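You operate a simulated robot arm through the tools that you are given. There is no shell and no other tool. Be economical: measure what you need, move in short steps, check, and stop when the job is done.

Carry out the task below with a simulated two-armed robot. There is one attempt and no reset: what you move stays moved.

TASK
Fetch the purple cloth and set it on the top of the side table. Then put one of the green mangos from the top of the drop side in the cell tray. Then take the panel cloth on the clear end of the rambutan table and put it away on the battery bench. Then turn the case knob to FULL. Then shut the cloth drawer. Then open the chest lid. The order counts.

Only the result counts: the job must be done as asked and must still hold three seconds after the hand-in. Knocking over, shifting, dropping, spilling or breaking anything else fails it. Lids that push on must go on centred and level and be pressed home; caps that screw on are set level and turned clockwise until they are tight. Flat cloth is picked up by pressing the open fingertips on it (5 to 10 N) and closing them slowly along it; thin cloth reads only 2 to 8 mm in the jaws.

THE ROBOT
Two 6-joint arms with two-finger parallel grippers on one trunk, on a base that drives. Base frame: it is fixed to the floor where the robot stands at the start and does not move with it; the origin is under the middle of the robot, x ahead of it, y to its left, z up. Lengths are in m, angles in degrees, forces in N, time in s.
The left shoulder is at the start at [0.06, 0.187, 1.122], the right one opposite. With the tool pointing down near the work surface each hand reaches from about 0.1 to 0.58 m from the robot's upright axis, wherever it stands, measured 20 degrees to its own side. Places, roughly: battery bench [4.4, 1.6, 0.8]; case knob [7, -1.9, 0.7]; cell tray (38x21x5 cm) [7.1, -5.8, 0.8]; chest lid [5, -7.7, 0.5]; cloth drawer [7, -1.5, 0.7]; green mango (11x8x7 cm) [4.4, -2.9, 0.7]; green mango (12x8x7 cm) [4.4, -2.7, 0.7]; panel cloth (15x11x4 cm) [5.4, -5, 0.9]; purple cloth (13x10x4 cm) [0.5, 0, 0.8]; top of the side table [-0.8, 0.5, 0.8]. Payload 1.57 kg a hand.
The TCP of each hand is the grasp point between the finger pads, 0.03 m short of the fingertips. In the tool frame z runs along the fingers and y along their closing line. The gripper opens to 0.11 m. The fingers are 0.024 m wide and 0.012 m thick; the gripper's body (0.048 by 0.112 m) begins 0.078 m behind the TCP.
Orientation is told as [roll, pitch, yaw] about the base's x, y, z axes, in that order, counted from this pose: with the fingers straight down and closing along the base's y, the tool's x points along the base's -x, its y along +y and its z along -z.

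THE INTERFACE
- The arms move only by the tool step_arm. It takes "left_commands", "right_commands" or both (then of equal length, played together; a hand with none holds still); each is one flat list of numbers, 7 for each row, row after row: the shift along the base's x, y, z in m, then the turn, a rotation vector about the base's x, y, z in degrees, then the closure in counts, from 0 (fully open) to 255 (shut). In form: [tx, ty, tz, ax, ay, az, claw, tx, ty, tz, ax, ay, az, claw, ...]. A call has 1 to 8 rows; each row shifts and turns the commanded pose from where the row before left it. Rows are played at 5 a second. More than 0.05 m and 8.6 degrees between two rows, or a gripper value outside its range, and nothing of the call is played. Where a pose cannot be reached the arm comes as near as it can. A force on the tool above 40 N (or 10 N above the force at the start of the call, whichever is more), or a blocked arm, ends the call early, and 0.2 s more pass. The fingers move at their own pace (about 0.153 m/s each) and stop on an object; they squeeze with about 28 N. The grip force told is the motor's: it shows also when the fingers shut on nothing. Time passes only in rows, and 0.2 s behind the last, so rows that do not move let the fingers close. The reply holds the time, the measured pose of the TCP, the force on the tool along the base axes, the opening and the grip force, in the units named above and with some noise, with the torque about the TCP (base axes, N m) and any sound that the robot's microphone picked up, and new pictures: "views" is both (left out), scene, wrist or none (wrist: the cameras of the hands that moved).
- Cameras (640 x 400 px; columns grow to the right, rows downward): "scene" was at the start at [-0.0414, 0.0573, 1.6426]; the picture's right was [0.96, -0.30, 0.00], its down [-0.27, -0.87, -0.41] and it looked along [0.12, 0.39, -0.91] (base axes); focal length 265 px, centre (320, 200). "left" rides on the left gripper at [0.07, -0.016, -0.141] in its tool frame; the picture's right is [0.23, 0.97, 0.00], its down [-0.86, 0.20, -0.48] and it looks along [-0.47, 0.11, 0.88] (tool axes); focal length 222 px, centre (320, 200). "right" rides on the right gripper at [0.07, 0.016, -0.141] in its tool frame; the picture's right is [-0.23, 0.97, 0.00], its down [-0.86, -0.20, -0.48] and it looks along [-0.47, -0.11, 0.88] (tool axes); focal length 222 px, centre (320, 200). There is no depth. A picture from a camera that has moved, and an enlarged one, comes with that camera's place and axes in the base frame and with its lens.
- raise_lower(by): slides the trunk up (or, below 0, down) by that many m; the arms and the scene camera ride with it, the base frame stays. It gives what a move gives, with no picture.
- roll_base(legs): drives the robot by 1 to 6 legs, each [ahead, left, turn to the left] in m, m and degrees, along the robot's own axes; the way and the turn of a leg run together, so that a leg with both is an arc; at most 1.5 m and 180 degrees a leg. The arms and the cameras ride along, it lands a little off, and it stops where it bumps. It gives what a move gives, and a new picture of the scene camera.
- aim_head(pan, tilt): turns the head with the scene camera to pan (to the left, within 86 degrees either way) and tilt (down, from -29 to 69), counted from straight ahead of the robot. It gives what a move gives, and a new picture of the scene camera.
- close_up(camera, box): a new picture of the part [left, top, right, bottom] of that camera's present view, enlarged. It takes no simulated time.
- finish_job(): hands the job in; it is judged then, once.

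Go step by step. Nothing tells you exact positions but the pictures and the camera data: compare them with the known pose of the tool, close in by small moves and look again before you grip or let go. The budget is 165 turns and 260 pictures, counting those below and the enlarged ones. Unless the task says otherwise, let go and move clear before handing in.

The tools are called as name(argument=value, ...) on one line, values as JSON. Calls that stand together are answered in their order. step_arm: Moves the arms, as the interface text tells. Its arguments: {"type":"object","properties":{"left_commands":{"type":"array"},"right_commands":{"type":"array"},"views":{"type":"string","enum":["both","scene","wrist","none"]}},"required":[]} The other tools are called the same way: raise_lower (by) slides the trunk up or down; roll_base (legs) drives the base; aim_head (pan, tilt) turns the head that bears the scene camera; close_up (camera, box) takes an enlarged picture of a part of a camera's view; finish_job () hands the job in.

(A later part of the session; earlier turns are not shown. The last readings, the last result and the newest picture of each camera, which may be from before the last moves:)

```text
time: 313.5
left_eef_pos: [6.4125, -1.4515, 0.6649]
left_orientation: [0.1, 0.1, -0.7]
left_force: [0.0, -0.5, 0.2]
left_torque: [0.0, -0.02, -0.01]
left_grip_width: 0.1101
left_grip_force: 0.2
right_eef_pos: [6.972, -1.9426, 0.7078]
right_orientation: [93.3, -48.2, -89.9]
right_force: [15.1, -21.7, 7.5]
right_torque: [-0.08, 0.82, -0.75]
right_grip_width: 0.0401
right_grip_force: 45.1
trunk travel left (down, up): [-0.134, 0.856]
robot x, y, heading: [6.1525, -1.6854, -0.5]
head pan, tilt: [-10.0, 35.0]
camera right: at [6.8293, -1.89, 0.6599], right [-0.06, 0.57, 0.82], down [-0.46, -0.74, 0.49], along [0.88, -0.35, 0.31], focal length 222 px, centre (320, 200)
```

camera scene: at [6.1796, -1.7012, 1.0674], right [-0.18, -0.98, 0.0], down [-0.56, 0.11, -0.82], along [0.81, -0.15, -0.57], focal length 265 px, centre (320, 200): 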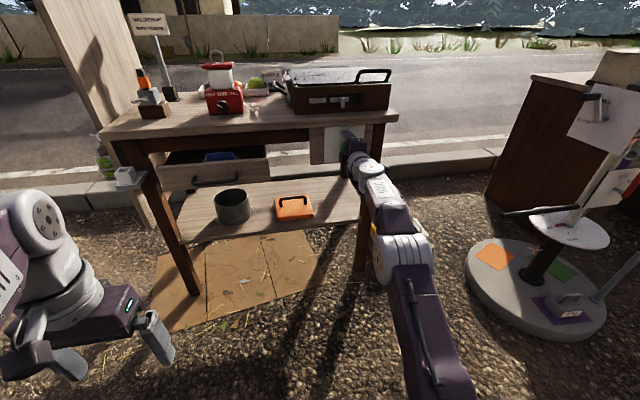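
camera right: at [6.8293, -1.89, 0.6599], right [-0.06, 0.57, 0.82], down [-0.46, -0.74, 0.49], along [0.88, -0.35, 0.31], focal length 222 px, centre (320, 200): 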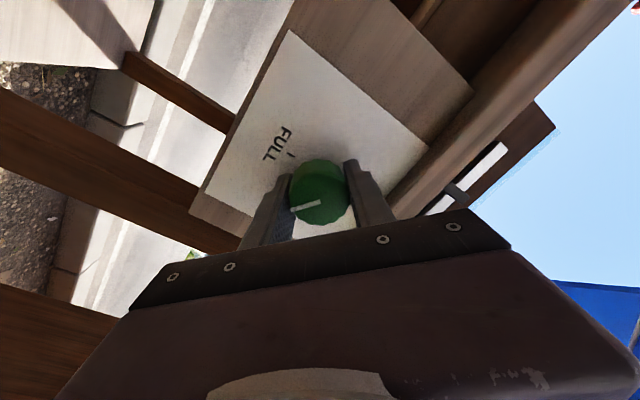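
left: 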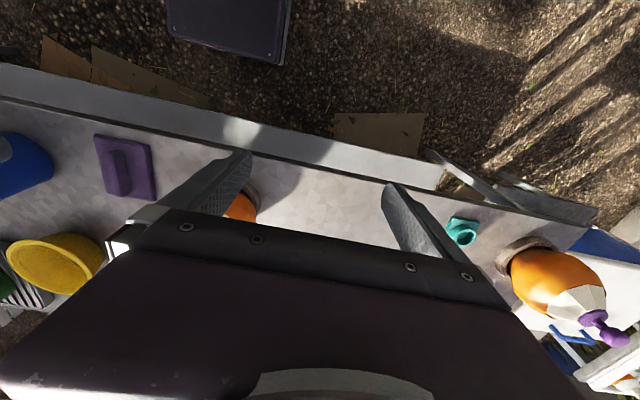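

About 128° turned. Around 52° remain.

step_arm(right_commands=[0.001, -0.002, 0, 8, 0, 0, 200, 0, 0, 0, 8, 0, 0, 200, 0, 0, 0, 8, 0, 0, 200, 0, 0, 0, 8, 0, 0, 200, 0, 0, 0, 8, 0, 0, 200, 0, 0, 0, 8, 0, 0, 200], views="wrist")

```text
time: 314.9
left_eef_pos: [6.4106, -1.4508, 0.6645]
left_orientation: [0.2, 0.0, -0.7]
left_force: [-0.4, -0.6, -0.5]
left_torque: [-0.03, -0.02, 0.02]
left_grip_width: 0.11
left_grip_force: 0.0
right_eef_pos: [6.9731, -1.9435, 0.7051]
right_orientation: [93.4, -0.1, -90.0]
right_force: [-27.9, -15.4, -16.7]
right_torque: [-0.1, 0.87, 0.6]
right_grip_width: 0.0401
right_grip_force: 45.0
trunk travel left (down, up): [-0.134, 0.856]
robot x, y, heading: [6.1541, -1.6865, -0.6]
head pan, tilt: [-10.0, 35.0]
camera right: at [6.8295, -1.8736, 0.7121], right [-0.06, -0.23, 0.97], down [-0.47, -0.86, -0.22], along [0.88, -0.47, -0.06], focal length 222 px, centre (320, 200)
```

right: 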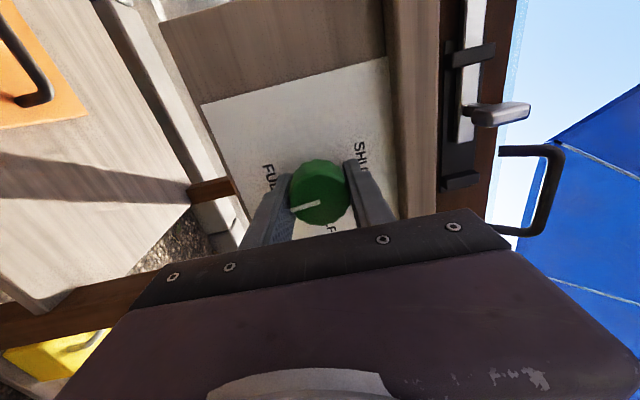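

About 176° now; a final 3.5°, then release and back off to read the pointer.

step_arm(right_commands=[0, 0, 0, 3.5, 0, 0, 200, 0, 0, 0, 0, 0, 0, 150, 0, 0, 0, 0, 0, 0, 90, 0, 0, 0, 0, 0, 0, 90], views="none")

close_up(camera="right", box=[160, 50, 480, 250])

```text
time: 315.9
left_eef_pos: [6.4124, -1.4492, 0.6649]
left_orientation: [0.0, 0.0, -0.7]
left_force: [0.3, -0.4, -0.7]
left_torque: [0.01, 0.02, -0.02]
left_grip_width: 0.1102
left_grip_force: 0.1
right_eef_pos: [6.972, -1.9407, 0.71]
right_orientation: [93.8, 3.2, -89.7]
right_force: [-0.5, 0.0, 0.6]
right_torque: [0.02, 0.01, -0.06]
right_grip_width: 0.0713
right_grip_force: 0.1
trunk travel left (down, up): [-0.134, 0.856]
robot x, y, heading: [6.1486, -1.6856, -0.7]
head pan, tilt: [-10.0, 35.0]
```

```text
2.00 times, centred on (320, 150) of right
camera zoom: at [6.8296, -1.8714, 0.7198], right [-0.06, -0.28, 0.96], down [-0.46, -0.84, -0.28], along [0.89, -0.46, -0.08], focal length 444 px, centre (320, 300)
```

zoom: 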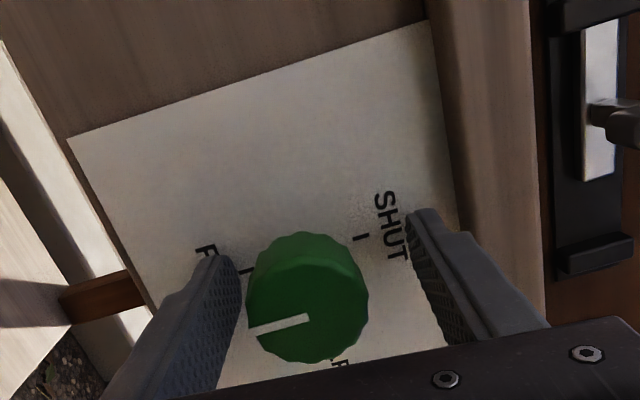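

Pointer now points at FULL. I'll back off, close the fingers and move over to the drawer.

roll_base(legs=[[-0.17, 0, 0], [0, 0.4, 0.5]])

step_arm(right_commands=[0, 0, 0, 0, 0, 0, 255, 0, 0, 0, 0, 0, 0, 255, 0, 0, 0, 0, 0, 0, 255], views="both")

close_up(camera="scene", box=[220, 60, 460, 210])

```text
time: 319.4
left_eef_pos: [6.2338, -1.0446, 0.6646]
left_orientation: [0.0, 0.0, 0.8]
left_force: [-0.5, -0.1, 0.3]
left_torque: [0.02, -0.01, -0.04]
left_grip_width: 0.11
left_grip_force: 0.0
right_eef_pos: [6.8052, -1.5219, 0.7083]
right_orientation: [93.7, 3.2, -88.3]
right_force: [0.2, 0.0, -0.5]
right_torque: [-0.01, -0.01, -0.01]
right_grip_width: 0.0713
right_grip_force: 0.1
trunk travel left (down, up): [-0.134, 0.856]
robot x, y, heading: [5.9804, -1.2859, 0.9]
head pan, tilt: [-10.0, 35.0]
camera scene: at [6.007, -1.3018, 1.0674], right [-0.16, -0.99, 0.0], down [-0.57, 0.09, -0.82], along [0.81, -0.13, -0.57], focal length 265 px, centre (320, 200)
```

scene: 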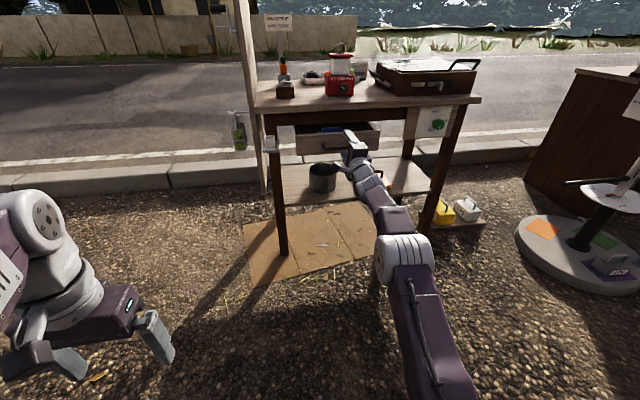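

```text
time: 320.2
left_eef_pos: [6.232, -1.0444, 0.6646]
left_orientation: [0.0, 0.0, 0.8]
left_force: [0.5, -1.2, 1.2]
left_torque: [-0.01, 0.01, 0.01]
left_grip_width: 0.1098
left_grip_force: 0.0
right_eef_pos: [6.8053, -1.5214, 0.7085]
right_orientation: [93.7, 3.1, -88.5]
right_force: [0.7, 0.1, 0.7]
right_torque: [0.0, -0.02, -0.02]
right_grip_width: 0.0002
right_grip_force: 21.0
trunk travel left (down, up): [-0.134, 0.856]
robot x, y, heading: [5.9781, -1.2884, 0.8]
head pan, tilt: [-10.0, 35.0]
camera scene: at [6.0071, -1.3019, 1.0674], right [-0.16, -0.99, 0.0], down [-0.57, 0.09, -0.82], along [0.81, -0.13, -0.57], focal length 265 px, centre (320, 200)
camera right: at [6.6606, -1.4559, 0.7191], right [-0.05, -0.28, 0.96], down [-0.44, -0.85, -0.28], along [0.9, -0.44, -0.08], focal length 222 px, centre (320, 200)
```

scene: 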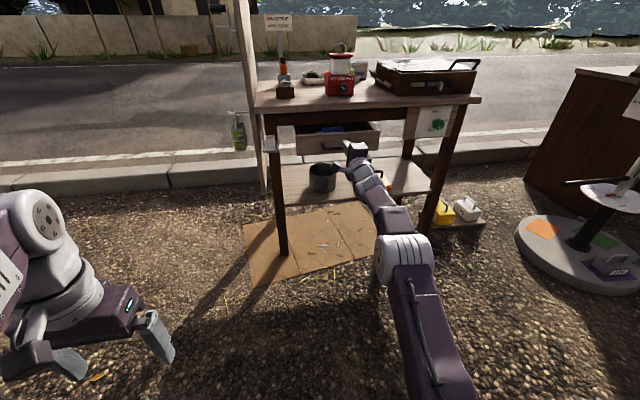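
right: 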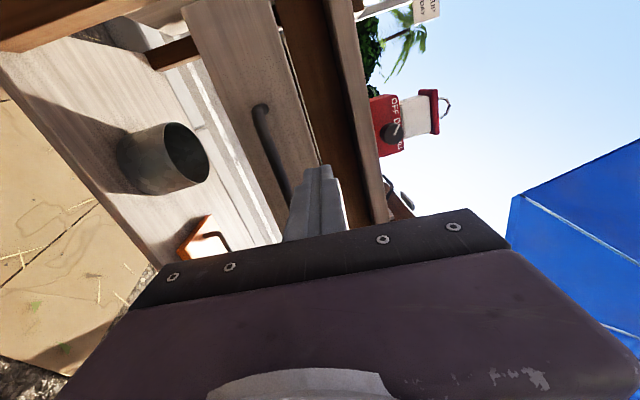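

```text
2.67 times, centred on (340, 135) of scene
camera zoom: at [6.0071, -1.3019, 1.0674], right [-0.16, -0.99, 0.0], down [-0.57, 0.09, -0.82], along [0.81, -0.13, -0.57], focal length 706 px, centre (267, 373)
```

zoom: 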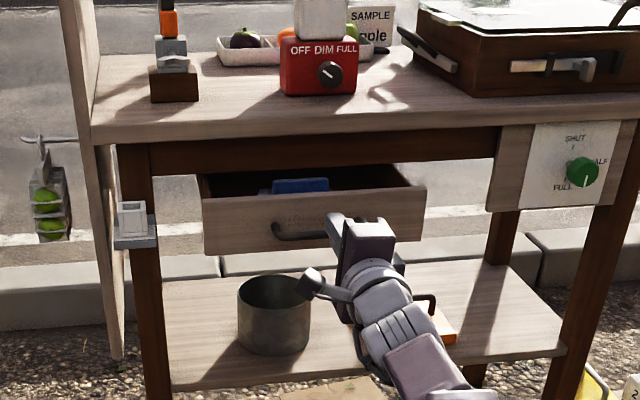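

The closed fingertips face the drawer front just above its handle, near its centre (y ≈ -1.50). I'll push by driving the base forward.

roll_base(legs=[[0.0, 0.015, -0.8], [0.1, 0, 0]])

close_up(camera="scene", box=[220, 60, 460, 210])

```text
time: 321.7
left_eef_pos: [6.3352, -1.033, 0.6633]
left_orientation: [0.0, 0.0, 0.0]
left_force: [0.3, -0.1, 1.0]
left_torque: [0.0, -0.04, 0.0]
left_grip_width: 0.11
left_grip_force: 0.0
right_eef_pos: [6.9005, -1.5194, 0.709]
right_orientation: [93.6, 3.1, -89.1]
right_force: [0.0, 0.1, -0.3]
right_torque: [0.01, -0.01, 0.01]
right_grip_width: 0.0001
right_grip_force: 21.7
trunk travel left (down, up): [-0.134, 0.856]
robot x, y, heading: [6.0769, -1.2711, -0.1]
head pan, tilt: [-10.0, 35.0]
camera scene: at [6.1062, -1.2874, 1.0674], right [-0.17, -0.98, 0.0], down [-0.57, 0.1, -0.82], along [0.81, -0.14, -0.57], focal length 265 px, centre (320, 200)
```

scene: 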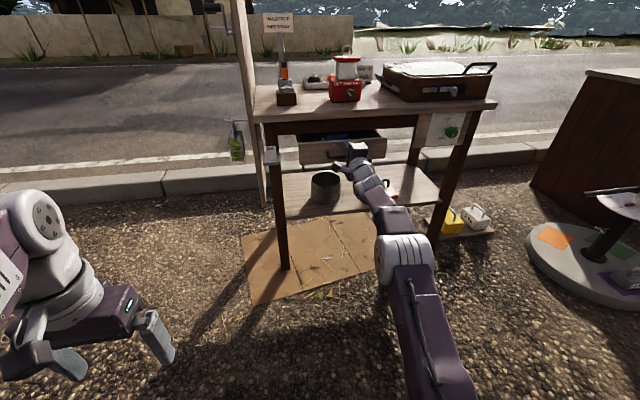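

```text
2.67 times, centred on (340, 135) of scene
camera zoom: at [6.1062, -1.2874, 1.0674], right [-0.17, -0.98, 0.0], down [-0.57, 0.1, -0.82], along [0.81, -0.14, -0.57], focal length 706 px, centre (267, 373)
```

zoom: 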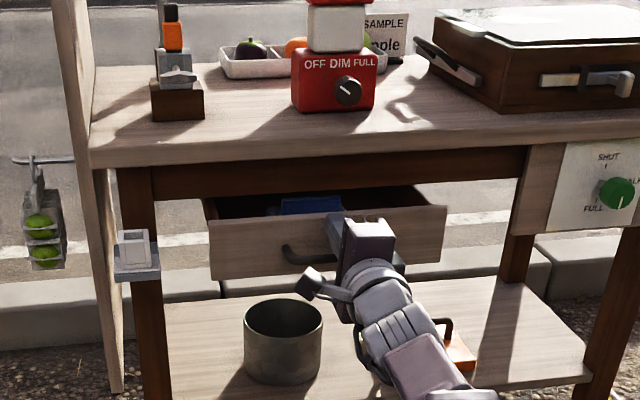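

No contact force yet; continue pushing.

roll_base(legs=[[0.08, 0.012, 0]])

close_up(camera="scene", box=[220, 60, 460, 210])

close_up(camera="right", box=[160, 0, 480, 250])

```text
time: 322.9
left_eef_pos: [6.4129, -1.0212, 0.6638]
left_orientation: [0.1, -0.2, -0.3]
left_force: [0.1, -0.1, 0.0]
left_torque: [-0.02, -0.01, 0.0]
left_grip_width: 0.1098
left_grip_force: 0.2
right_eef_pos: [6.9741, -1.5091, 0.7069]
right_orientation: [93.3, 3.0, -89.2]
right_force: [-18.7, 2.4, 0.3]
right_torque: [0.01, 0.19, -0.05]
right_grip_width: 0.0
right_grip_force: 21.1
trunk travel left (down, up): [-0.134, 0.856]
robot x, y, heading: [6.1531, -1.2626, -0.4]
head pan, tilt: [-10.0, 35.0]
stopped in leg 1: the force on the tool passed its limit at 121 N (the readings are from after the stop); the commanded pose is now the measured one
camera scene: at [6.1803, -1.2756, 1.0675], right [-0.18, -0.98, 0.0], down [-0.56, 0.1, -0.82], along [0.81, -0.15, -0.57], focal length 265 px, centre (320, 200)
```

scene: 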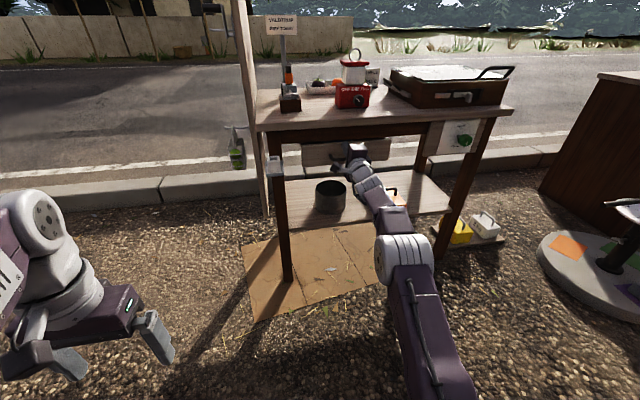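

```text
2.67 times, centred on (340, 135) of scene
camera zoom: at [6.1803, -1.2756, 1.0675], right [-0.18, -0.98, 0.0], down [-0.56, 0.1, -0.82], along [0.81, -0.15, -0.57], focal length 706 px, centre (267, 373)
```

zoom: 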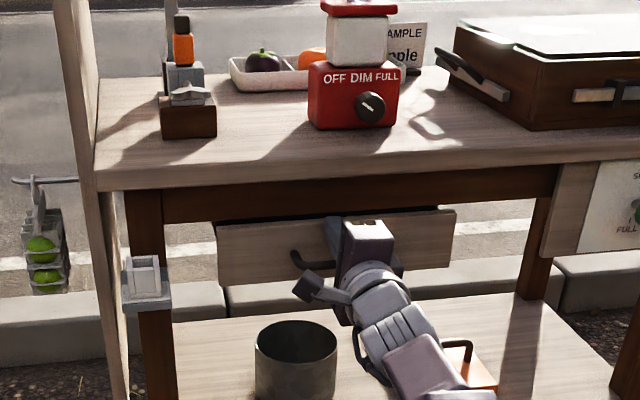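

```text
1.60 times, centred on (320, 125) of right
camera zoom: at [6.8319, -1.4403, 0.7182], right [-0.05, -0.28, 0.96], down [-0.46, -0.85, -0.27], along [0.89, -0.45, -0.08], focal length 355 px, centre (320, 320)
```

zoom: 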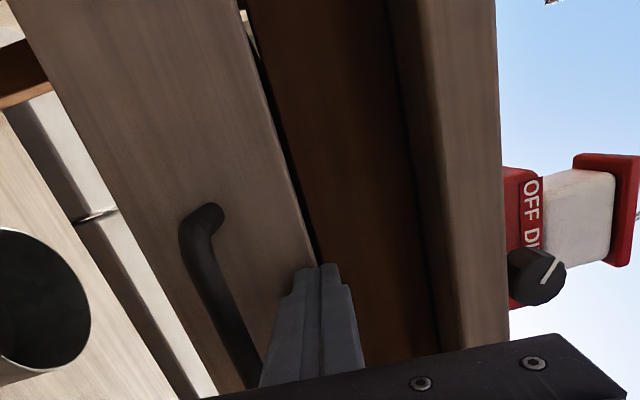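

The drawer is almost in, but the fingertip is at its upper edge and may be touching the apron. I'll back off slightly, lower 1.5 cm and push again.

roll_base(legs=[[-0.03, 0, 0]])

raise_lower(by=-0.017)

close_up(camera="right", box=[160, 0, 480, 250])

roll_base(legs=[[0.06, 0.0, 0]])

close_up(camera="right", box=[160, 0, 480, 250])

```text
time: 323.7
left_eef_pos: [6.384, -1.0227, 0.6644]
left_orientation: [0.0, 0.2, -0.2]
left_force: [-0.4, 0.6, -0.3]
left_torque: [0.0, 0.01, 0.02]
left_grip_width: 0.1099
left_grip_force: 0.1
right_eef_pos: [6.9457, -1.5086, 0.7052]
right_orientation: [93.1, 3.1, -89.3]
right_force: [-0.2, 0.4, 0.5]
right_torque: [0.0, 0.01, 0.02]
right_grip_width: 0.0001
right_grip_force: 20.9
trunk travel left (down, up): [-0.134, 0.856]
robot x, y, heading: [6.1237, -1.2611, -0.1]
head pan, tilt: [-10.0, 35.0]
camera scene: at [6.1525, -1.2757, 1.0674], right [-0.18, -0.98, 0.0], down [-0.56, 0.1, -0.82], along [0.81, -0.14, -0.57], focal length 265 px, centre (320, 200)
```

scene: 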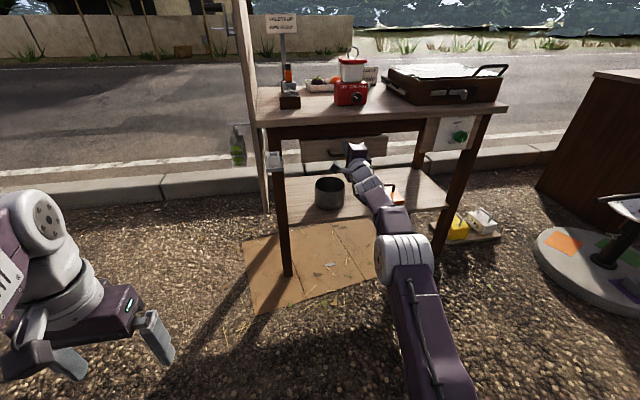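

```text
time: 324.4
left_eef_pos: [6.3844, -1.0226, 0.6472]
left_orientation: [0.0, 0.1, -0.2]
left_force: [0.4, 0.3, -0.7]
left_torque: [-0.02, -0.03, 0.04]
left_grip_width: 0.1099
left_grip_force: 0.0
right_eef_pos: [6.9472, -1.5084, 0.6882]
right_orientation: [93.1, 3.1, -89.4]
right_force: [0.3, 0.2, 0.7]
right_torque: [0.02, 0.0, -0.03]
right_grip_width: 0.0
right_grip_force: 21.1
trunk travel left (down, up): [-0.117, 0.873]
robot x, y, heading: [6.1216, -1.2603, -0.0]
head pan, tilt: [-10.0, 35.0]
```

```text
1.60 times, centred on (320, 125) of right
camera zoom: at [6.8037, -1.44, 0.6992], right [-0.05, -0.28, 0.96], down [-0.46, -0.85, -0.27], along [0.89, -0.45, -0.09], focal length 355 px, centre (320, 320)
```

zoom: 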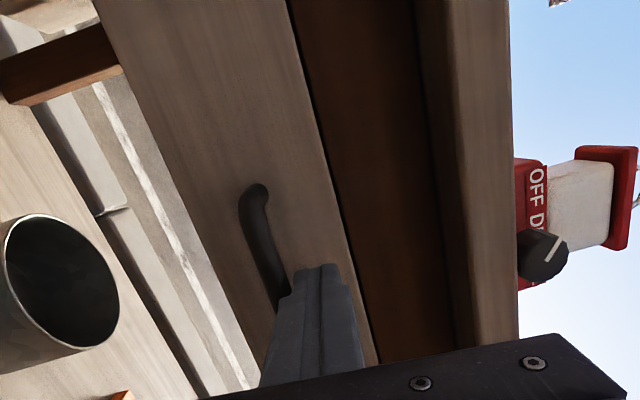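

```text
time: 325.3
left_eef_pos: [6.4153, -1.022, 0.6477]
left_orientation: [-0.1, -0.2, -0.4]
left_force: [0.5, -0.3, 0.1]
left_torque: [0.01, 0.04, 0.03]
left_grip_width: 0.1098
left_grip_force: 0.1
right_eef_pos: [6.9752, -1.5097, 0.6921]
right_orientation: [93.3, 3.0, -89.4]
right_force: [-50.5, 6.7, 1.9]
right_torque: [0.05, 0.38, -0.04]
right_grip_width: 0.0
right_grip_force: 21.9
trunk travel left (down, up): [-0.117, 0.873]
robot x, y, heading: [6.1562, -1.2611, -0.5]
head pan, tilt: [-10.0, 35.0]
stopped in leg 1: the force on the tool passed its limit at 223 N (the readings are from after the stop); the commanded pose is now the measured one
camera scene: at [6.1803, -1.2749, 1.0506], right [-0.18, -0.98, 0.0], down [-0.56, 0.1, -0.82], along [0.81, -0.15, -0.57], focal length 265 px, centre (320, 200)
```

scene: 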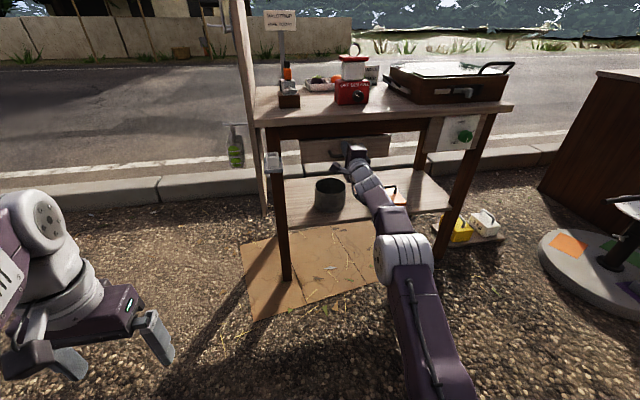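

```text
1.60 times, centred on (320, 125) of right
camera zoom: at [6.8322, -1.4405, 0.7035], right [-0.05, -0.28, 0.96], down [-0.46, -0.85, -0.27], along [0.89, -0.45, -0.08], focal length 355 px, centre (320, 320)
```

zoom: 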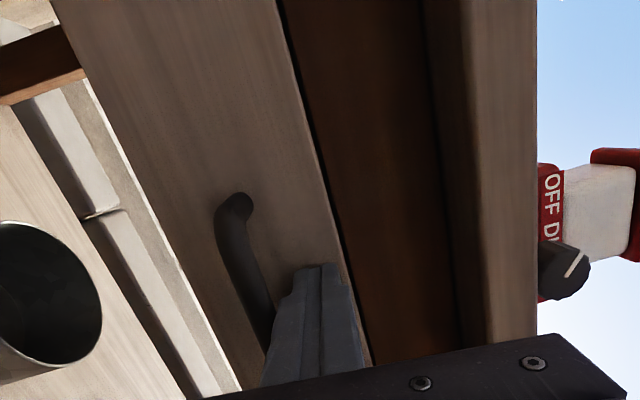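

It stops at the same place, so the drawer is home against its stop. I'll back off and verify the drawer and the knob.

roll_base(legs=[[-0.3, 0, 0]])

close_up(camera="scene", box=[220, 60, 460, 210])

close_up(camera="right", box=[0, 0, 640, 400])

```text
time: 327.3
left_eef_pos: [6.1232, -1.0215, 0.6456]
left_orientation: [0.0, 0.0, -0.4]
left_force: [0.4, -0.1, 0.4]
left_torque: [-0.02, 0.0, -0.03]
left_grip_width: 0.11
left_grip_force: 0.0
right_eef_pos: [6.6831, -1.5084, 0.6849]
right_orientation: [92.8, 3.1, -89.4]
right_force: [0.5, 0.2, -0.5]
right_torque: [-0.02, -0.01, -0.03]
right_grip_width: 0.0
right_grip_force: 21.2
trunk travel left (down, up): [-0.117, 0.873]
robot x, y, heading: [5.8586, -1.2623, -0.4]
head pan, tilt: [-10.0, 35.0]
camera scene: at [5.8904, -1.2738, 1.0504], right [-0.18, -0.98, 0.0], down [-0.56, 0.1, -0.82], along [0.81, -0.15, -0.57], focal length 265 px, centre (320, 200)
```

scene: 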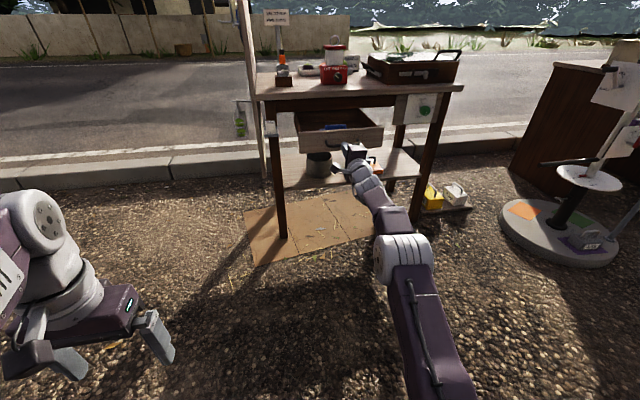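

```text
2.67 times, centred on (340, 135) of scene
camera zoom: at [5.8904, -1.2738, 1.0504], right [-0.18, -0.98, 0.0], down [-0.56, 0.1, -0.82], along [0.81, -0.15, -0.57], focal length 706 px, centre (267, 373)
```

zoom: 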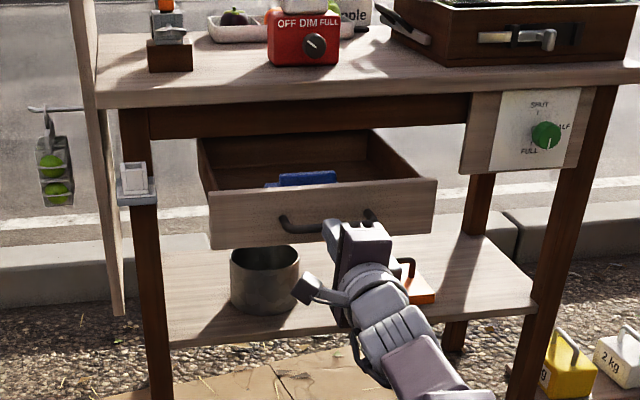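

```text
1.00 times, centred on (320, 200) of right (not enlarged: the box is as wide or as high as the picture)
camera zoom: at [6.5407, -1.4391, 0.6974], right [-0.04, -0.28, 0.96], down [-0.46, -0.85, -0.27], along [0.89, -0.45, -0.09], focal length 222 px, centre (320, 200)
```

zoom: 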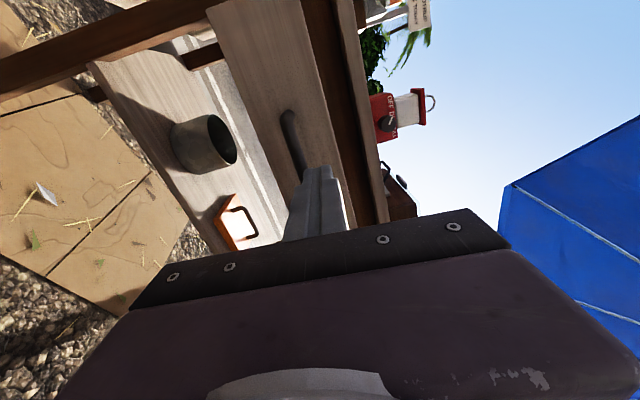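

The drawer slid open again as I backed off — either it rebounded or followed the hand. I'll check whether it's still moving.

step_arm(right_commands=[0, 0, 0, 0, 0, 0, 255, 0, 0, 0, 0, 0, 0, 255, 0, 0, 0, 0, 0, 0, 255], views="wrist")

close_up(camera="scene", box=[270, 90, 430, 190])

```text
time: 328.1
left_eef_pos: [6.1218, -1.0213, 0.6458]
left_orientation: [0.0, 0.1, -0.4]
left_force: [1.4, 0.3, 0.1]
left_torque: [-0.03, -0.01, 0.01]
left_grip_width: 0.11
left_grip_force: 0.2
right_eef_pos: [6.6836, -1.5078, 0.6838]
right_orientation: [92.8, 3.1, -89.6]
right_force: [0.6, -0.4, 0.3]
right_torque: [0.01, 0.0, -0.02]
right_grip_width: 0.0001
right_grip_force: 20.8
trunk travel left (down, up): [-0.117, 0.873]
robot x, y, heading: [5.8627, -1.2583, -0.5]
head pan, tilt: [-10.0, 35.0]
camera right: at [6.5408, -1.4391, 0.6973], right [-0.04, -0.28, 0.96], down [-0.46, -0.85, -0.27], along [0.89, -0.45, -0.09], focal length 222 px, centre (320, 200)
```

right: 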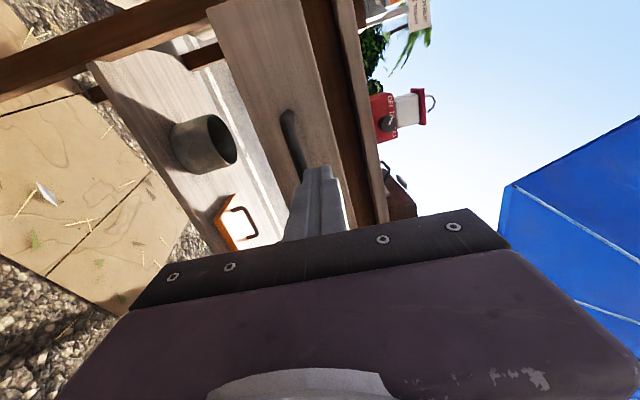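

```text
4.00 times, centred on (350, 140) of scene
camera zoom: at [5.8905, -1.2738, 1.0504], right [-0.18, -0.98, 0.0], down [-0.56, 0.1, -0.82], along [0.81, -0.15, -0.57], focal length 1059 px, centre (200, 440)
```

zoom: 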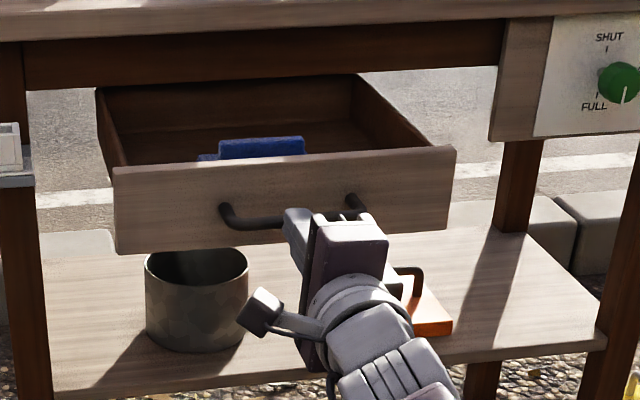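

The finger had slid onto the handle and dragged the drawer out. I'll raise the hand 1.7 cm to clear the handle and push again, higher on the face.

raise_lower(by=0.018)

roll_base(legs=[[0.24, 0, 0.4]])

close_up(camera="right", box=[160, 0, 480, 250])

```text
time: 328.8
left_eef_pos: [6.1227, -1.0217, 0.664]
left_orientation: [0.0, 0.2, -0.5]
left_force: [0.1, 0.8, -0.7]
left_torque: [0.02, -0.02, 0.0]
left_grip_width: 0.1099
left_grip_force: 0.1
right_eef_pos: [6.6844, -1.5072, 0.703]
right_orientation: [92.7, 3.1, -89.5]
right_force: [-0.2, 0.7, 0.0]
right_torque: [-0.03, 0.01, 0.04]
right_grip_width: 0.0001
right_grip_force: 21.6
trunk travel left (down, up): [-0.135, 0.855]
robot x, y, heading: [5.8653, -1.2595, -0.3]
head pan, tilt: [-10.0, 35.0]
```

```text
time: 330.5
left_eef_pos: [6.3655, -1.0207, 0.6648]
left_orientation: [0.1, 0.2, -0.1]
left_force: [-0.5, 0.6, -0.9]
left_torque: [-0.01, -0.01, 0.01]
left_grip_width: 0.1097
left_grip_force: 0.0
right_eef_pos: [6.9272, -1.5046, 0.702]
right_orientation: [92.8, 3.1, -89.2]
right_force: [0.8, 0.2, 0.7]
right_torque: [-0.02, 0.0, 0.02]
right_grip_width: 0.0001
right_grip_force: 21.2
trunk travel left (down, up): [-0.135, 0.855]
robot x, y, heading: [6.108, -1.2617, -0.0]
head pan, tilt: [-10.0, 35.0]
camera scene: at [6.1342, -1.2747, 1.0684], right [-0.18, -0.98, 0.0], down [-0.56, 0.1, -0.82], along [0.81, -0.14, -0.57], focal length 265 px, centre (320, 200)
```

scene: 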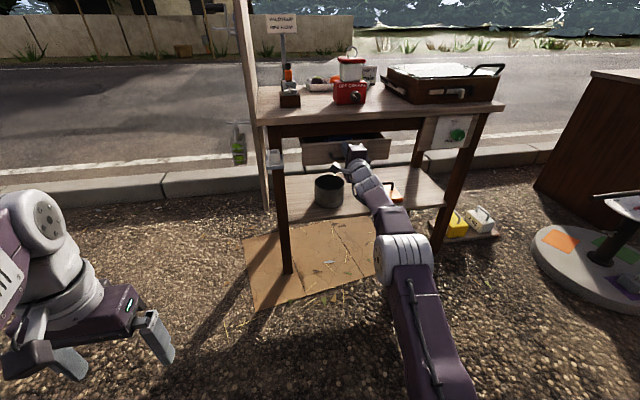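

```text
1.60 times, centred on (320, 125) of right
camera zoom: at [6.7852, -1.4367, 0.7152], right [-0.04, -0.28, 0.96], down [-0.46, -0.85, -0.27], along [0.89, -0.45, -0.09], focal length 355 px, centre (320, 320)
```

zoom: 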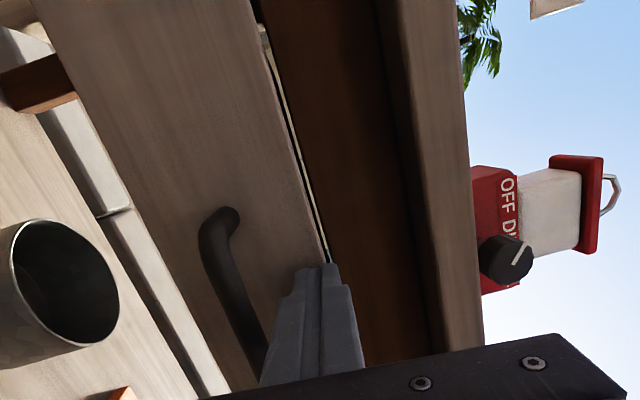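

Contact is on the upper face now; I'll push the remaining distance in small legs.

roll_base(legs=[[0.03, 0, 0], [0.012, 0, 0]])

close_up(camera="right", box=[160, 0, 480, 250])

```text
time: 331.7
left_eef_pos: [6.4067, -1.0199, 0.6647]
left_orientation: [0.1, 0.2, -0.2]
left_force: [-0.7, -0.5, 0.3]
left_torque: [-0.01, 0.03, -0.04]
left_grip_width: 0.1102
left_grip_force: 0.1
right_eef_pos: [6.9692, -1.5044, 0.7024]
right_orientation: [92.6, 3.1, -89.2]
right_force: [0.6, -0.7, -0.1]
right_torque: [0.01, 0.05, -0.03]
right_grip_width: 0.0001
right_grip_force: 21.2
trunk travel left (down, up): [-0.135, 0.855]
robot x, y, heading: [6.1486, -1.257, -0.1]
head pan, tilt: [-10.0, 35.0]
camera scene: at [6.1761, -1.2748, 1.0684], right [-0.18, -0.98, 0.0], down [-0.56, 0.1, -0.82], along [0.81, -0.14, -0.57], focal length 265 px, centre (320, 200)
```

scene: 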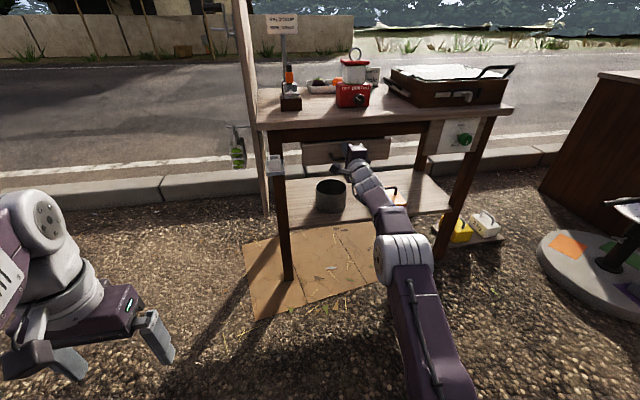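

```text
1.60 times, centred on (320, 125) of right
camera zoom: at [6.8271, -1.4368, 0.7151], right [-0.04, -0.28, 0.96], down [-0.46, -0.85, -0.27], along [0.89, -0.45, -0.09], focal length 355 px, centre (320, 320)
```

zoom: 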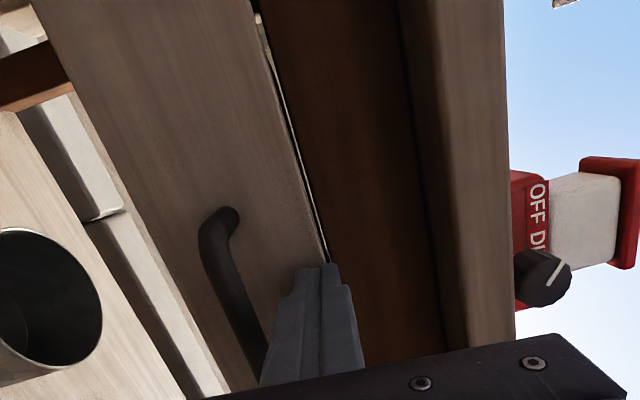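

roll_base(legs=[[0.01, 0, 0]])

close_up(camera="right", box=[160, 0, 480, 250])

```text
time: 332.5
left_eef_pos: [6.4128, -1.0212, 0.6635]
left_orientation: [0.0, 0.1, -0.3]
left_force: [0.1, 0.7, 0.0]
left_torque: [0.02, 0.0, -0.03]
left_grip_width: 0.11
left_grip_force: 0.1
right_eef_pos: [6.9759, -1.5034, 0.7039]
right_orientation: [92.7, 2.9, -89.1]
right_force: [-16.0, 2.3, 0.4]
right_torque: [0.02, 0.12, -0.1]
right_grip_width: 0.0
right_grip_force: 21.1
trunk travel left (down, up): [-0.135, 0.855]
robot x, y, heading: [6.1536, -1.2594, -0.6]
head pan, tilt: [-10.0, 35.0]
stopped in leg 1: the force on the tool passed its limit at 99 N (the readings are from after the stop); the commanded pose is now the measured one
camera scene: at [6.1804, -1.2745, 1.0685], right [-0.18, -0.98, 0.0], down [-0.56, 0.1, -0.82], along [0.81, -0.14, -0.57], focal length 265 px, centre (320, 200)
```

scene: 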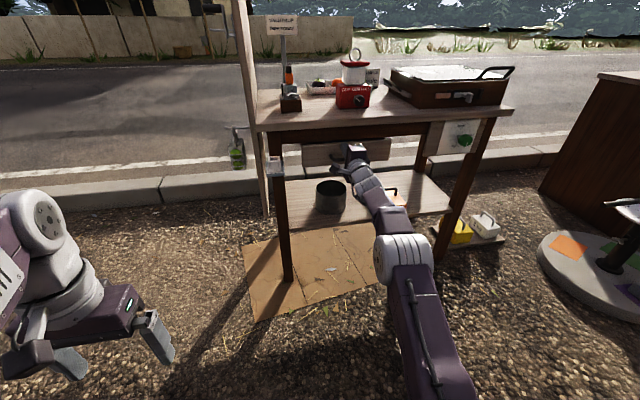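

```text
1.60 times, centred on (320, 125) of right
camera zoom: at [6.8318, -1.4365, 0.7163], right [-0.04, -0.28, 0.96], down [-0.46, -0.85, -0.27], along [0.89, -0.45, -0.09], focal length 355 px, centre (320, 320)
```

zoom: 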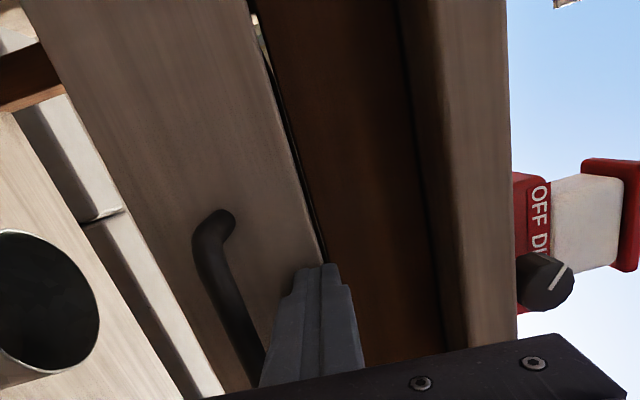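

It's at the stop again. Now retreat gently in small legs and check that the drawer stays.

roll_base(legs=[[-0.004, 0, 0], [-0.008, 0, 0], [-0.04, 0, 0], [-0.15, 0, 0]])

close_up(camera="scene", box=[220, 60, 460, 210])

```text
time: 335.1
left_eef_pos: [6.2122, -1.0191, 0.6635]
left_orientation: [0.0, 0.0, 0.0]
left_force: [-0.2, 0.3, -0.2]
left_torque: [0.0, -0.01, 0.02]
left_grip_width: 0.1096
left_grip_force: 0.0
right_eef_pos: [6.7758, -1.502, 0.702]
right_orientation: [92.6, 3.0, -89.0]
right_force: [0.1, -0.3, -1.0]
right_torque: [0.01, 0.06, 0.0]
right_grip_width: 0.0
right_grip_force: 21.2
trunk travel left (down, up): [-0.135, 0.855]
robot x, y, heading: [5.9553, -1.2605, 0.0]
head pan, tilt: [-10.0, 35.0]
camera scene: at [5.9807, -1.2743, 1.0684], right [-0.17, -0.98, 0.0], down [-0.56, 0.1, -0.82], along [0.81, -0.14, -0.57], focal length 265 px, centre (320, 200)
```

scene: 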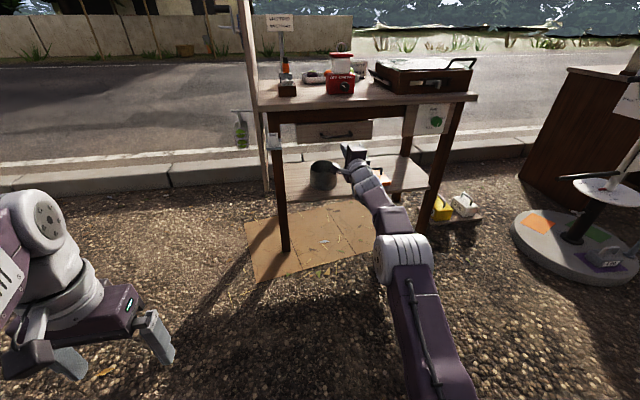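

```text
2.67 times, centred on (340, 135) of scene
camera zoom: at [5.9807, -1.2743, 1.0684], right [-0.17, -0.98, 0.0], down [-0.56, 0.1, -0.82], along [0.81, -0.14, -0.57], focal length 706 px, centre (267, 373)
```

zoom: 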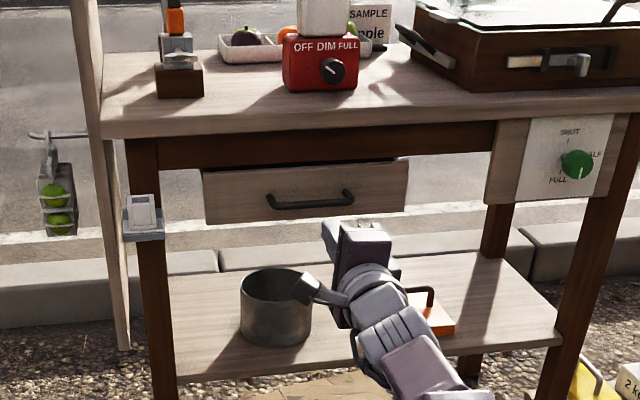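

close_up(camera="scene", box=[280, 100, 400, 175])

```text
5.33 times, centred on (340, 138) of scene
camera zoom: at [5.9807, -1.2743, 1.0684], right [-0.17, -0.98, 0.0], down [-0.56, 0.1, -0.82], along [0.81, -0.14, -0.57], focal length 1412 px, centre (213, 533)
```

zoom: 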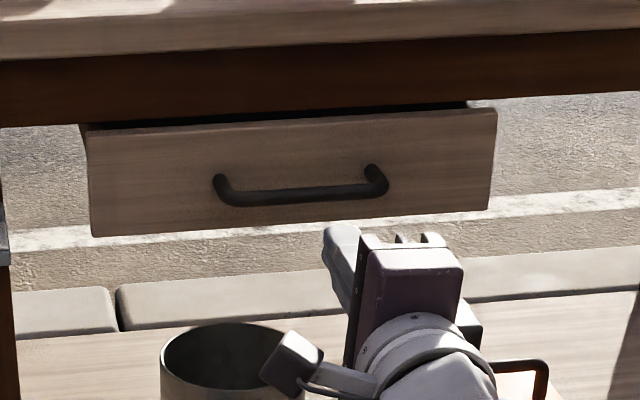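

The drawer looks shut and flush, but the tip may have met the apron. To be sure, I'll push once more lower on the face, to the left of the handle.

raise_lower(by=-0.025)

roll_base(legs=[[0, 0.095, 0], [0.17, 0, 0], [0.02, 0, 0], [0.02, 0, 0]])

close_up(camera="right", box=[160, 0, 480, 250])

```text
time: 335.8
left_eef_pos: [6.2116, -1.0193, 0.6392]
left_orientation: [0.0, 0.2, 0.0]
left_force: [0.8, 1.0, 0.4]
left_torque: [-0.03, -0.02, 0.02]
left_grip_width: 0.1099
left_grip_force: 0.0
right_eef_pos: [6.7753, -1.5024, 0.677]
right_orientation: [92.5, 3.0, -89.0]
right_force: [-0.5, 0.6, 0.3]
right_torque: [0.02, 0.01, -0.03]
right_grip_width: 0.0003
right_grip_force: 21.0
trunk travel left (down, up): [-0.11, 0.88]
robot x, y, heading: [5.9529, -1.2618, 0.1]
head pan, tilt: [-10.0, 35.0]
```

```text
time: 338.8
left_eef_pos: [6.4129, -0.9278, 0.6402]
left_orientation: [0.0, -0.1, -0.4]
left_force: [-0.4, 0.4, 0.7]
left_torque: [-0.01, 0.02, -0.02]
left_grip_width: 0.1102
left_grip_force: 0.1
right_eef_pos: [6.9754, -1.4107, 0.6812]
right_orientation: [92.8, 3.0, -89.2]
right_force: [-34.2, 3.6, 0.7]
right_torque: [0.06, 0.2, -0.15]
right_grip_width: 0.0
right_grip_force: 21.6
trunk travel left (down, up): [-0.11, 0.88]
robot x, y, heading: [6.157, -1.166, -0.5]
head pan, tilt: [-10.0, 35.0]
stopped in leg 4: the force on the tool passed its limit at 157 N (the readings are from after the stop); the commanded pose is now the measured one
camera scene: at [6.1802, -1.1809, 1.0436], right [-0.18, -0.98, 0.0], down [-0.56, 0.1, -0.82], along [0.81, -0.15, -0.57], focal length 265 px, centre (320, 200)
```

scene: 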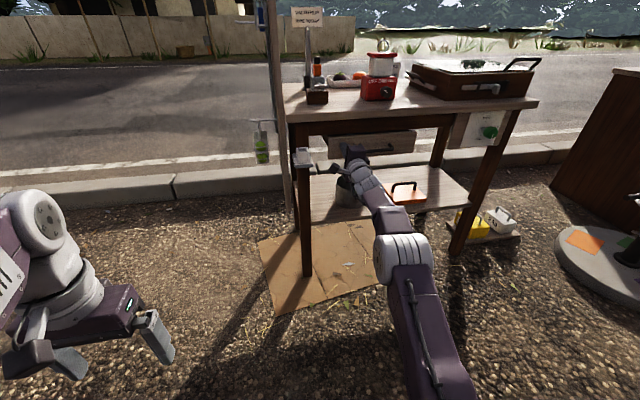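

```text
1.60 times, centred on (320, 125) of right
camera zoom: at [6.8318, -1.3429, 0.6931], right [-0.04, -0.28, 0.96], down [-0.45, -0.85, -0.27], along [0.89, -0.45, -0.09], focal length 355 px, centre (320, 320)
```

zoom: 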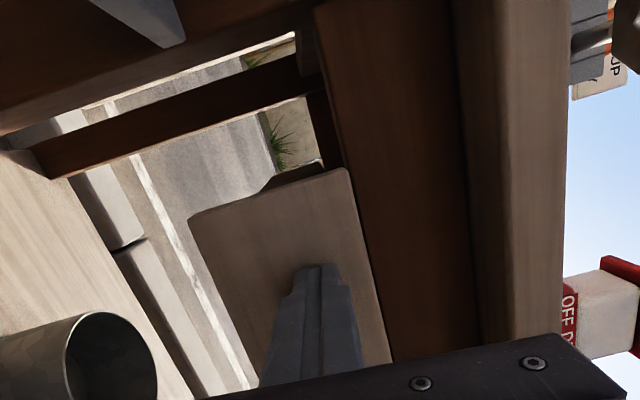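

The finger is clearly on the drawer face and it stops at the same place: it's fully shut. Now I'll retreat gently and raise the trunk.

roll_base(legs=[[-0.004, 0, 0], [-0.01, 0, 0], [-0.05, 0, 0], [-0.35, 0, 0]])

raise_lower(by=0.4)

step_arm(right_commands=[-0.02, 0, 0, -8.5, 0, 0, 255, -0.02, 0, 0, -8.5, 0, 0, 255, -0.02, 0, 0, -8.5, 0, 0, 255, 0, 0, 0, -8.5, 0, 0, 255, 0, 0, 0, -8.5, 0, 0, 255, 0, 0, 0, -8.5, 0, 0, 255, 0, 0, 0, -8.5, 0, 0, 255, 0, 0, 0, -8.5, 0, 0, 255], views="none")

close_up(camera="scene", box=[160, 0, 480, 200])

```text
time: 342.2
left_eef_pos: [6.0038, -0.926, 0.6396]
left_orientation: [0.0, 0.2, -0.5]
left_force: [0.3, -0.1, 0.3]
left_torque: [0.0, 0.0, 0.01]
left_grip_width: 0.1099
left_grip_force: 0.1
right_eef_pos: [6.5641, -1.4132, 0.6758]
right_orientation: [92.4, 3.0, -89.3]
right_force: [0.1, -0.2, -0.3]
right_torque: [-0.01, 0.01, -0.03]
right_grip_width: 0.0
right_grip_force: 21.2
trunk travel left (down, up): [-0.11, 0.88]
robot x, y, heading: [5.7437, -1.1649, -0.6]
head pan, tilt: [-10.0, 35.0]
camera scene: at [5.771, -1.1791, 1.0434], right [-0.18, -0.98, 0.0], down [-0.56, 0.11, -0.82], along [0.81, -0.15, -0.57], focal length 265 px, centre (320, 200)
```

scene: 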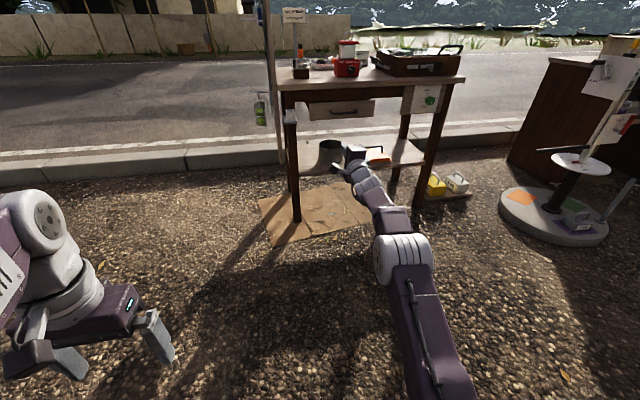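

```text
time: 346.0
left_eef_pos: [6.0041, -0.9267, 1.0385]
left_orientation: [0.0, 0.2, -0.6]
left_force: [0.1, 0.5, 0.6]
left_torque: [-0.01, -0.02, 0.0]
left_grip_width: 0.1097
left_grip_force: 0.1
right_eef_pos: [6.5635, -1.4138, 1.0762]
right_orientation: [92.4, 3.1, -89.4]
right_force: [0.1, 0.4, -0.6]
right_torque: [0.03, 0.0, -0.02]
right_grip_width: 0.0001
right_grip_force: 21.1
trunk travel left (down, up): [-0.51, 0.48]
robot x, y, heading: [5.7411, -1.1593, -0.7]
head pan, tilt: [-10.0, 35.0]
```

```text
time: 347.8
left_eef_pos: [6.0041, -0.9266, 1.04]
left_orientation: [0.0, 0.1, -0.5]
left_force: [0.3, 0.3, 0.1]
left_torque: [0.0, 0.01, 0.01]
left_grip_width: 0.1098
left_grip_force: 0.0
right_eef_pos: [6.5035, -1.4136, 1.0769]
right_orientation: [91.2, -65.0, -88.7]
right_force: [0.1, 0.8, -0.3]
right_torque: [-0.04, -0.02, 0.01]
right_grip_width: 0.0
right_grip_force: 21.0
trunk travel left (down, up): [-0.51, 0.48]
robot x, y, heading: [5.7431, -1.1621, -0.8]
head pan, tilt: [-10.0, 35.0]
```

```text
2.00 times, centred on (320, 100) of scene
camera zoom: at [5.7709, -1.1791, 1.4434], right [-0.18, -0.98, 0.0], down [-0.56, 0.11, -0.82], along [0.81, -0.15, -0.57], focal length 530 px, centre (320, 400)
```

zoom: 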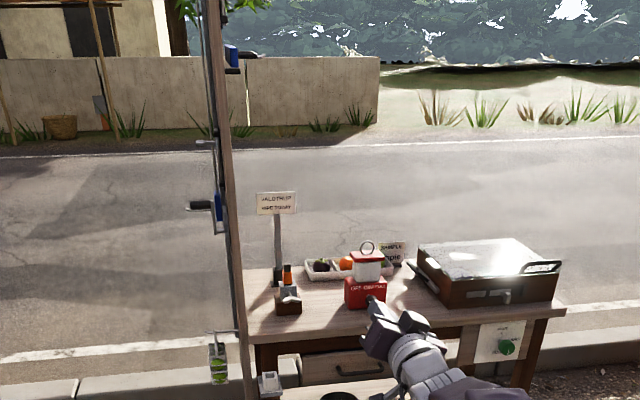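

All good here. I'll bring the right hand back to pointing down and tuck it in.

step_arm(right_commands=[-0.03, 0, 0, -8.3, 0, 0, 255, -0.03, 0, 0, -8.3, 0, 0, 200, -0.03, 0, 0.01, -8, 0, 0, 100, -0.02, 0, 0.01, 0, 8.5, 0, 0, -0.02, 0, 0.01, 0, 8.5, 0, 0, -0.02, 0, 0.01, 0, 8.5, 0, 0, -0.02, 0, 0, 0, 8.5, 0, 0, -0.02, 0, 0, 0, 8.5, 0, 0], views="none")

step_arm(right_commands=[-0.03, 0, 0, 0, 8.5, 0, 0, -0.03, 0, 0, 0, 8.5, 0, 0, -0.03, 0, 0, 0, 8.5, 0, 0, -0.03, 0, 0, 0, 8.5, 0, 0, -0.02, 0, 0, 0, 8.5, 0, 0, 0, 0, 0, 0, 5, 0, 0], views="none")

```text
time: 349.6
left_eef_pos: [6.0048, -0.9257, 1.0392]
left_orientation: [0.0, 0.2, -0.6]
left_force: [0.4, 0.5, 0.0]
left_torque: [0.01, -0.03, -0.01]
left_grip_width: 0.1099
left_grip_force: 0.0
right_eef_pos: [6.3215, -1.4056, 1.1136]
right_orientation: [4.0, -50.1, -0.5]
right_force: [0.0, 0.6, -0.2]
right_torque: [-0.01, 0.03, 0.0]
right_grip_width: 0.1097
right_grip_force: 0.0
right hand out of reach, approached as far as the arm can: row 6
trunk travel left (down, up): [-0.51, 0.48]
robot x, y, heading: [5.738, -1.1631, -0.7]
head pan, tilt: [-10.0, 35.0]
```

```text
time: 351.0
left_eef_pos: [6.0049, -0.9265, 1.0395]
left_orientation: [0.1, 0.2, -0.7]
left_force: [1.0, -0.3, -0.4]
left_torque: [0.02, -0.01, -0.02]
left_grip_width: 0.1096
left_grip_force: 0.1
right_eef_pos: [6.1822, -1.405, 1.1127]
right_orientation: [3.7, -2.5, -0.3]
right_force: [0.5, -1.0, 0.1]
right_torque: [0.0, 0.01, 0.02]
right_grip_width: 0.1101
right_grip_force: 0.1
trunk travel left (down, up): [-0.51, 0.48]
robot x, y, heading: [5.7441, -1.1648, -0.8]
head pan, tilt: [-10.0, 35.0]
```

Now I'll head south along x ≈ 6.1 toward the chest at [5, -7.7].

roll_base(legs=[[0.36, -1.3, 0.8], [0, -1.45, 0], [0, -1.45, 0], [0, -0.75, 0], [0, 0, -120]])

aim_head(pan=0, tilt=30)

```text
time: 380.4
left_eef_pos: [5.9464, -6.5345, 1.0393]
left_orientation: [0.0, 0.2, -125.7]
left_force: [0.2, 0.3, -0.2]
left_torque: [0.02, 0.02, 0.0]
left_grip_width: 0.1101
left_grip_force: 0.2
right_eef_pos: [5.4534, -6.4052, 1.1135]
right_orientation: [3.6, -2.6, -125.4]
right_force: [-0.8, -0.4, -0.3]
right_torque: [0.02, 0.0, -0.01]
right_grip_width: 0.1099
right_grip_force: 0.0
trunk travel left (down, up): [-0.51, 0.48]
robot x, y, heading: [5.9013, -6.1869, -125.9]
head pan, tilt: [-10.0, 35.0]
camera scene: at [5.8745, -6.1985, 1.4434], right [-0.7, 0.71, 0.0], down [0.41, 0.4, -0.82], along [-0.59, -0.57, -0.57], focal length 265 px, centre (320, 200)
```

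scene: 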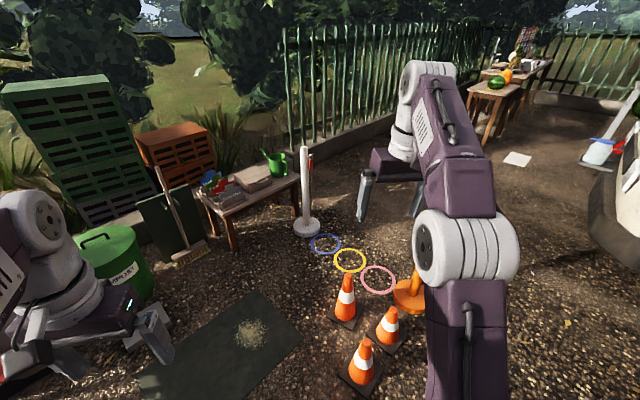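

```text
time: 381.2
left_eef_pos: [5.9456, -6.5359, 1.039]
left_orientation: [0.0, 0.2, -125.7]
left_force: [0.5, -0.3, 0.9]
left_torque: [0.0, 0.0, -0.03]
left_grip_width: 0.1102
left_grip_force: 0.0
right_eef_pos: [5.4536, -6.406, 1.1146]
right_orientation: [3.6, -2.6, -125.5]
right_force: [0.4, 0.1, 0.0]
right_torque: [0.01, 0.01, -0.02]
right_grip_width: 0.1103
right_grip_force: 0.0
trunk travel left (down, up): [-0.51, 0.48]
robot x, y, heading: [5.8981, -6.1876, -125.6]
head pan, tilt: [0.0, 30.0]
camera scene: at [5.8848, -6.2104, 1.4512], right [-0.81, 0.58, 0.0], down [0.29, 0.41, -0.87], along [-0.5, -0.7, -0.5], focal length 265 px, centre (320, 200)
```

scene: 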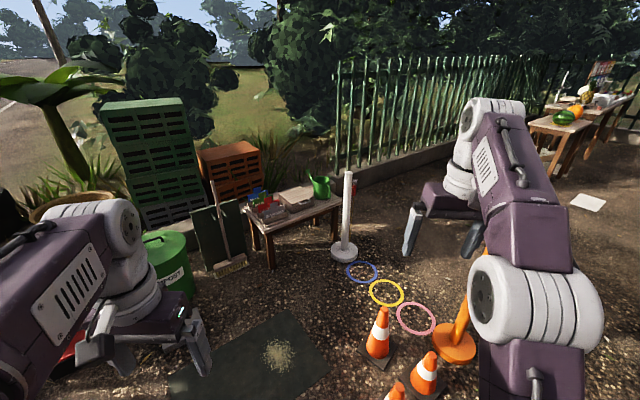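

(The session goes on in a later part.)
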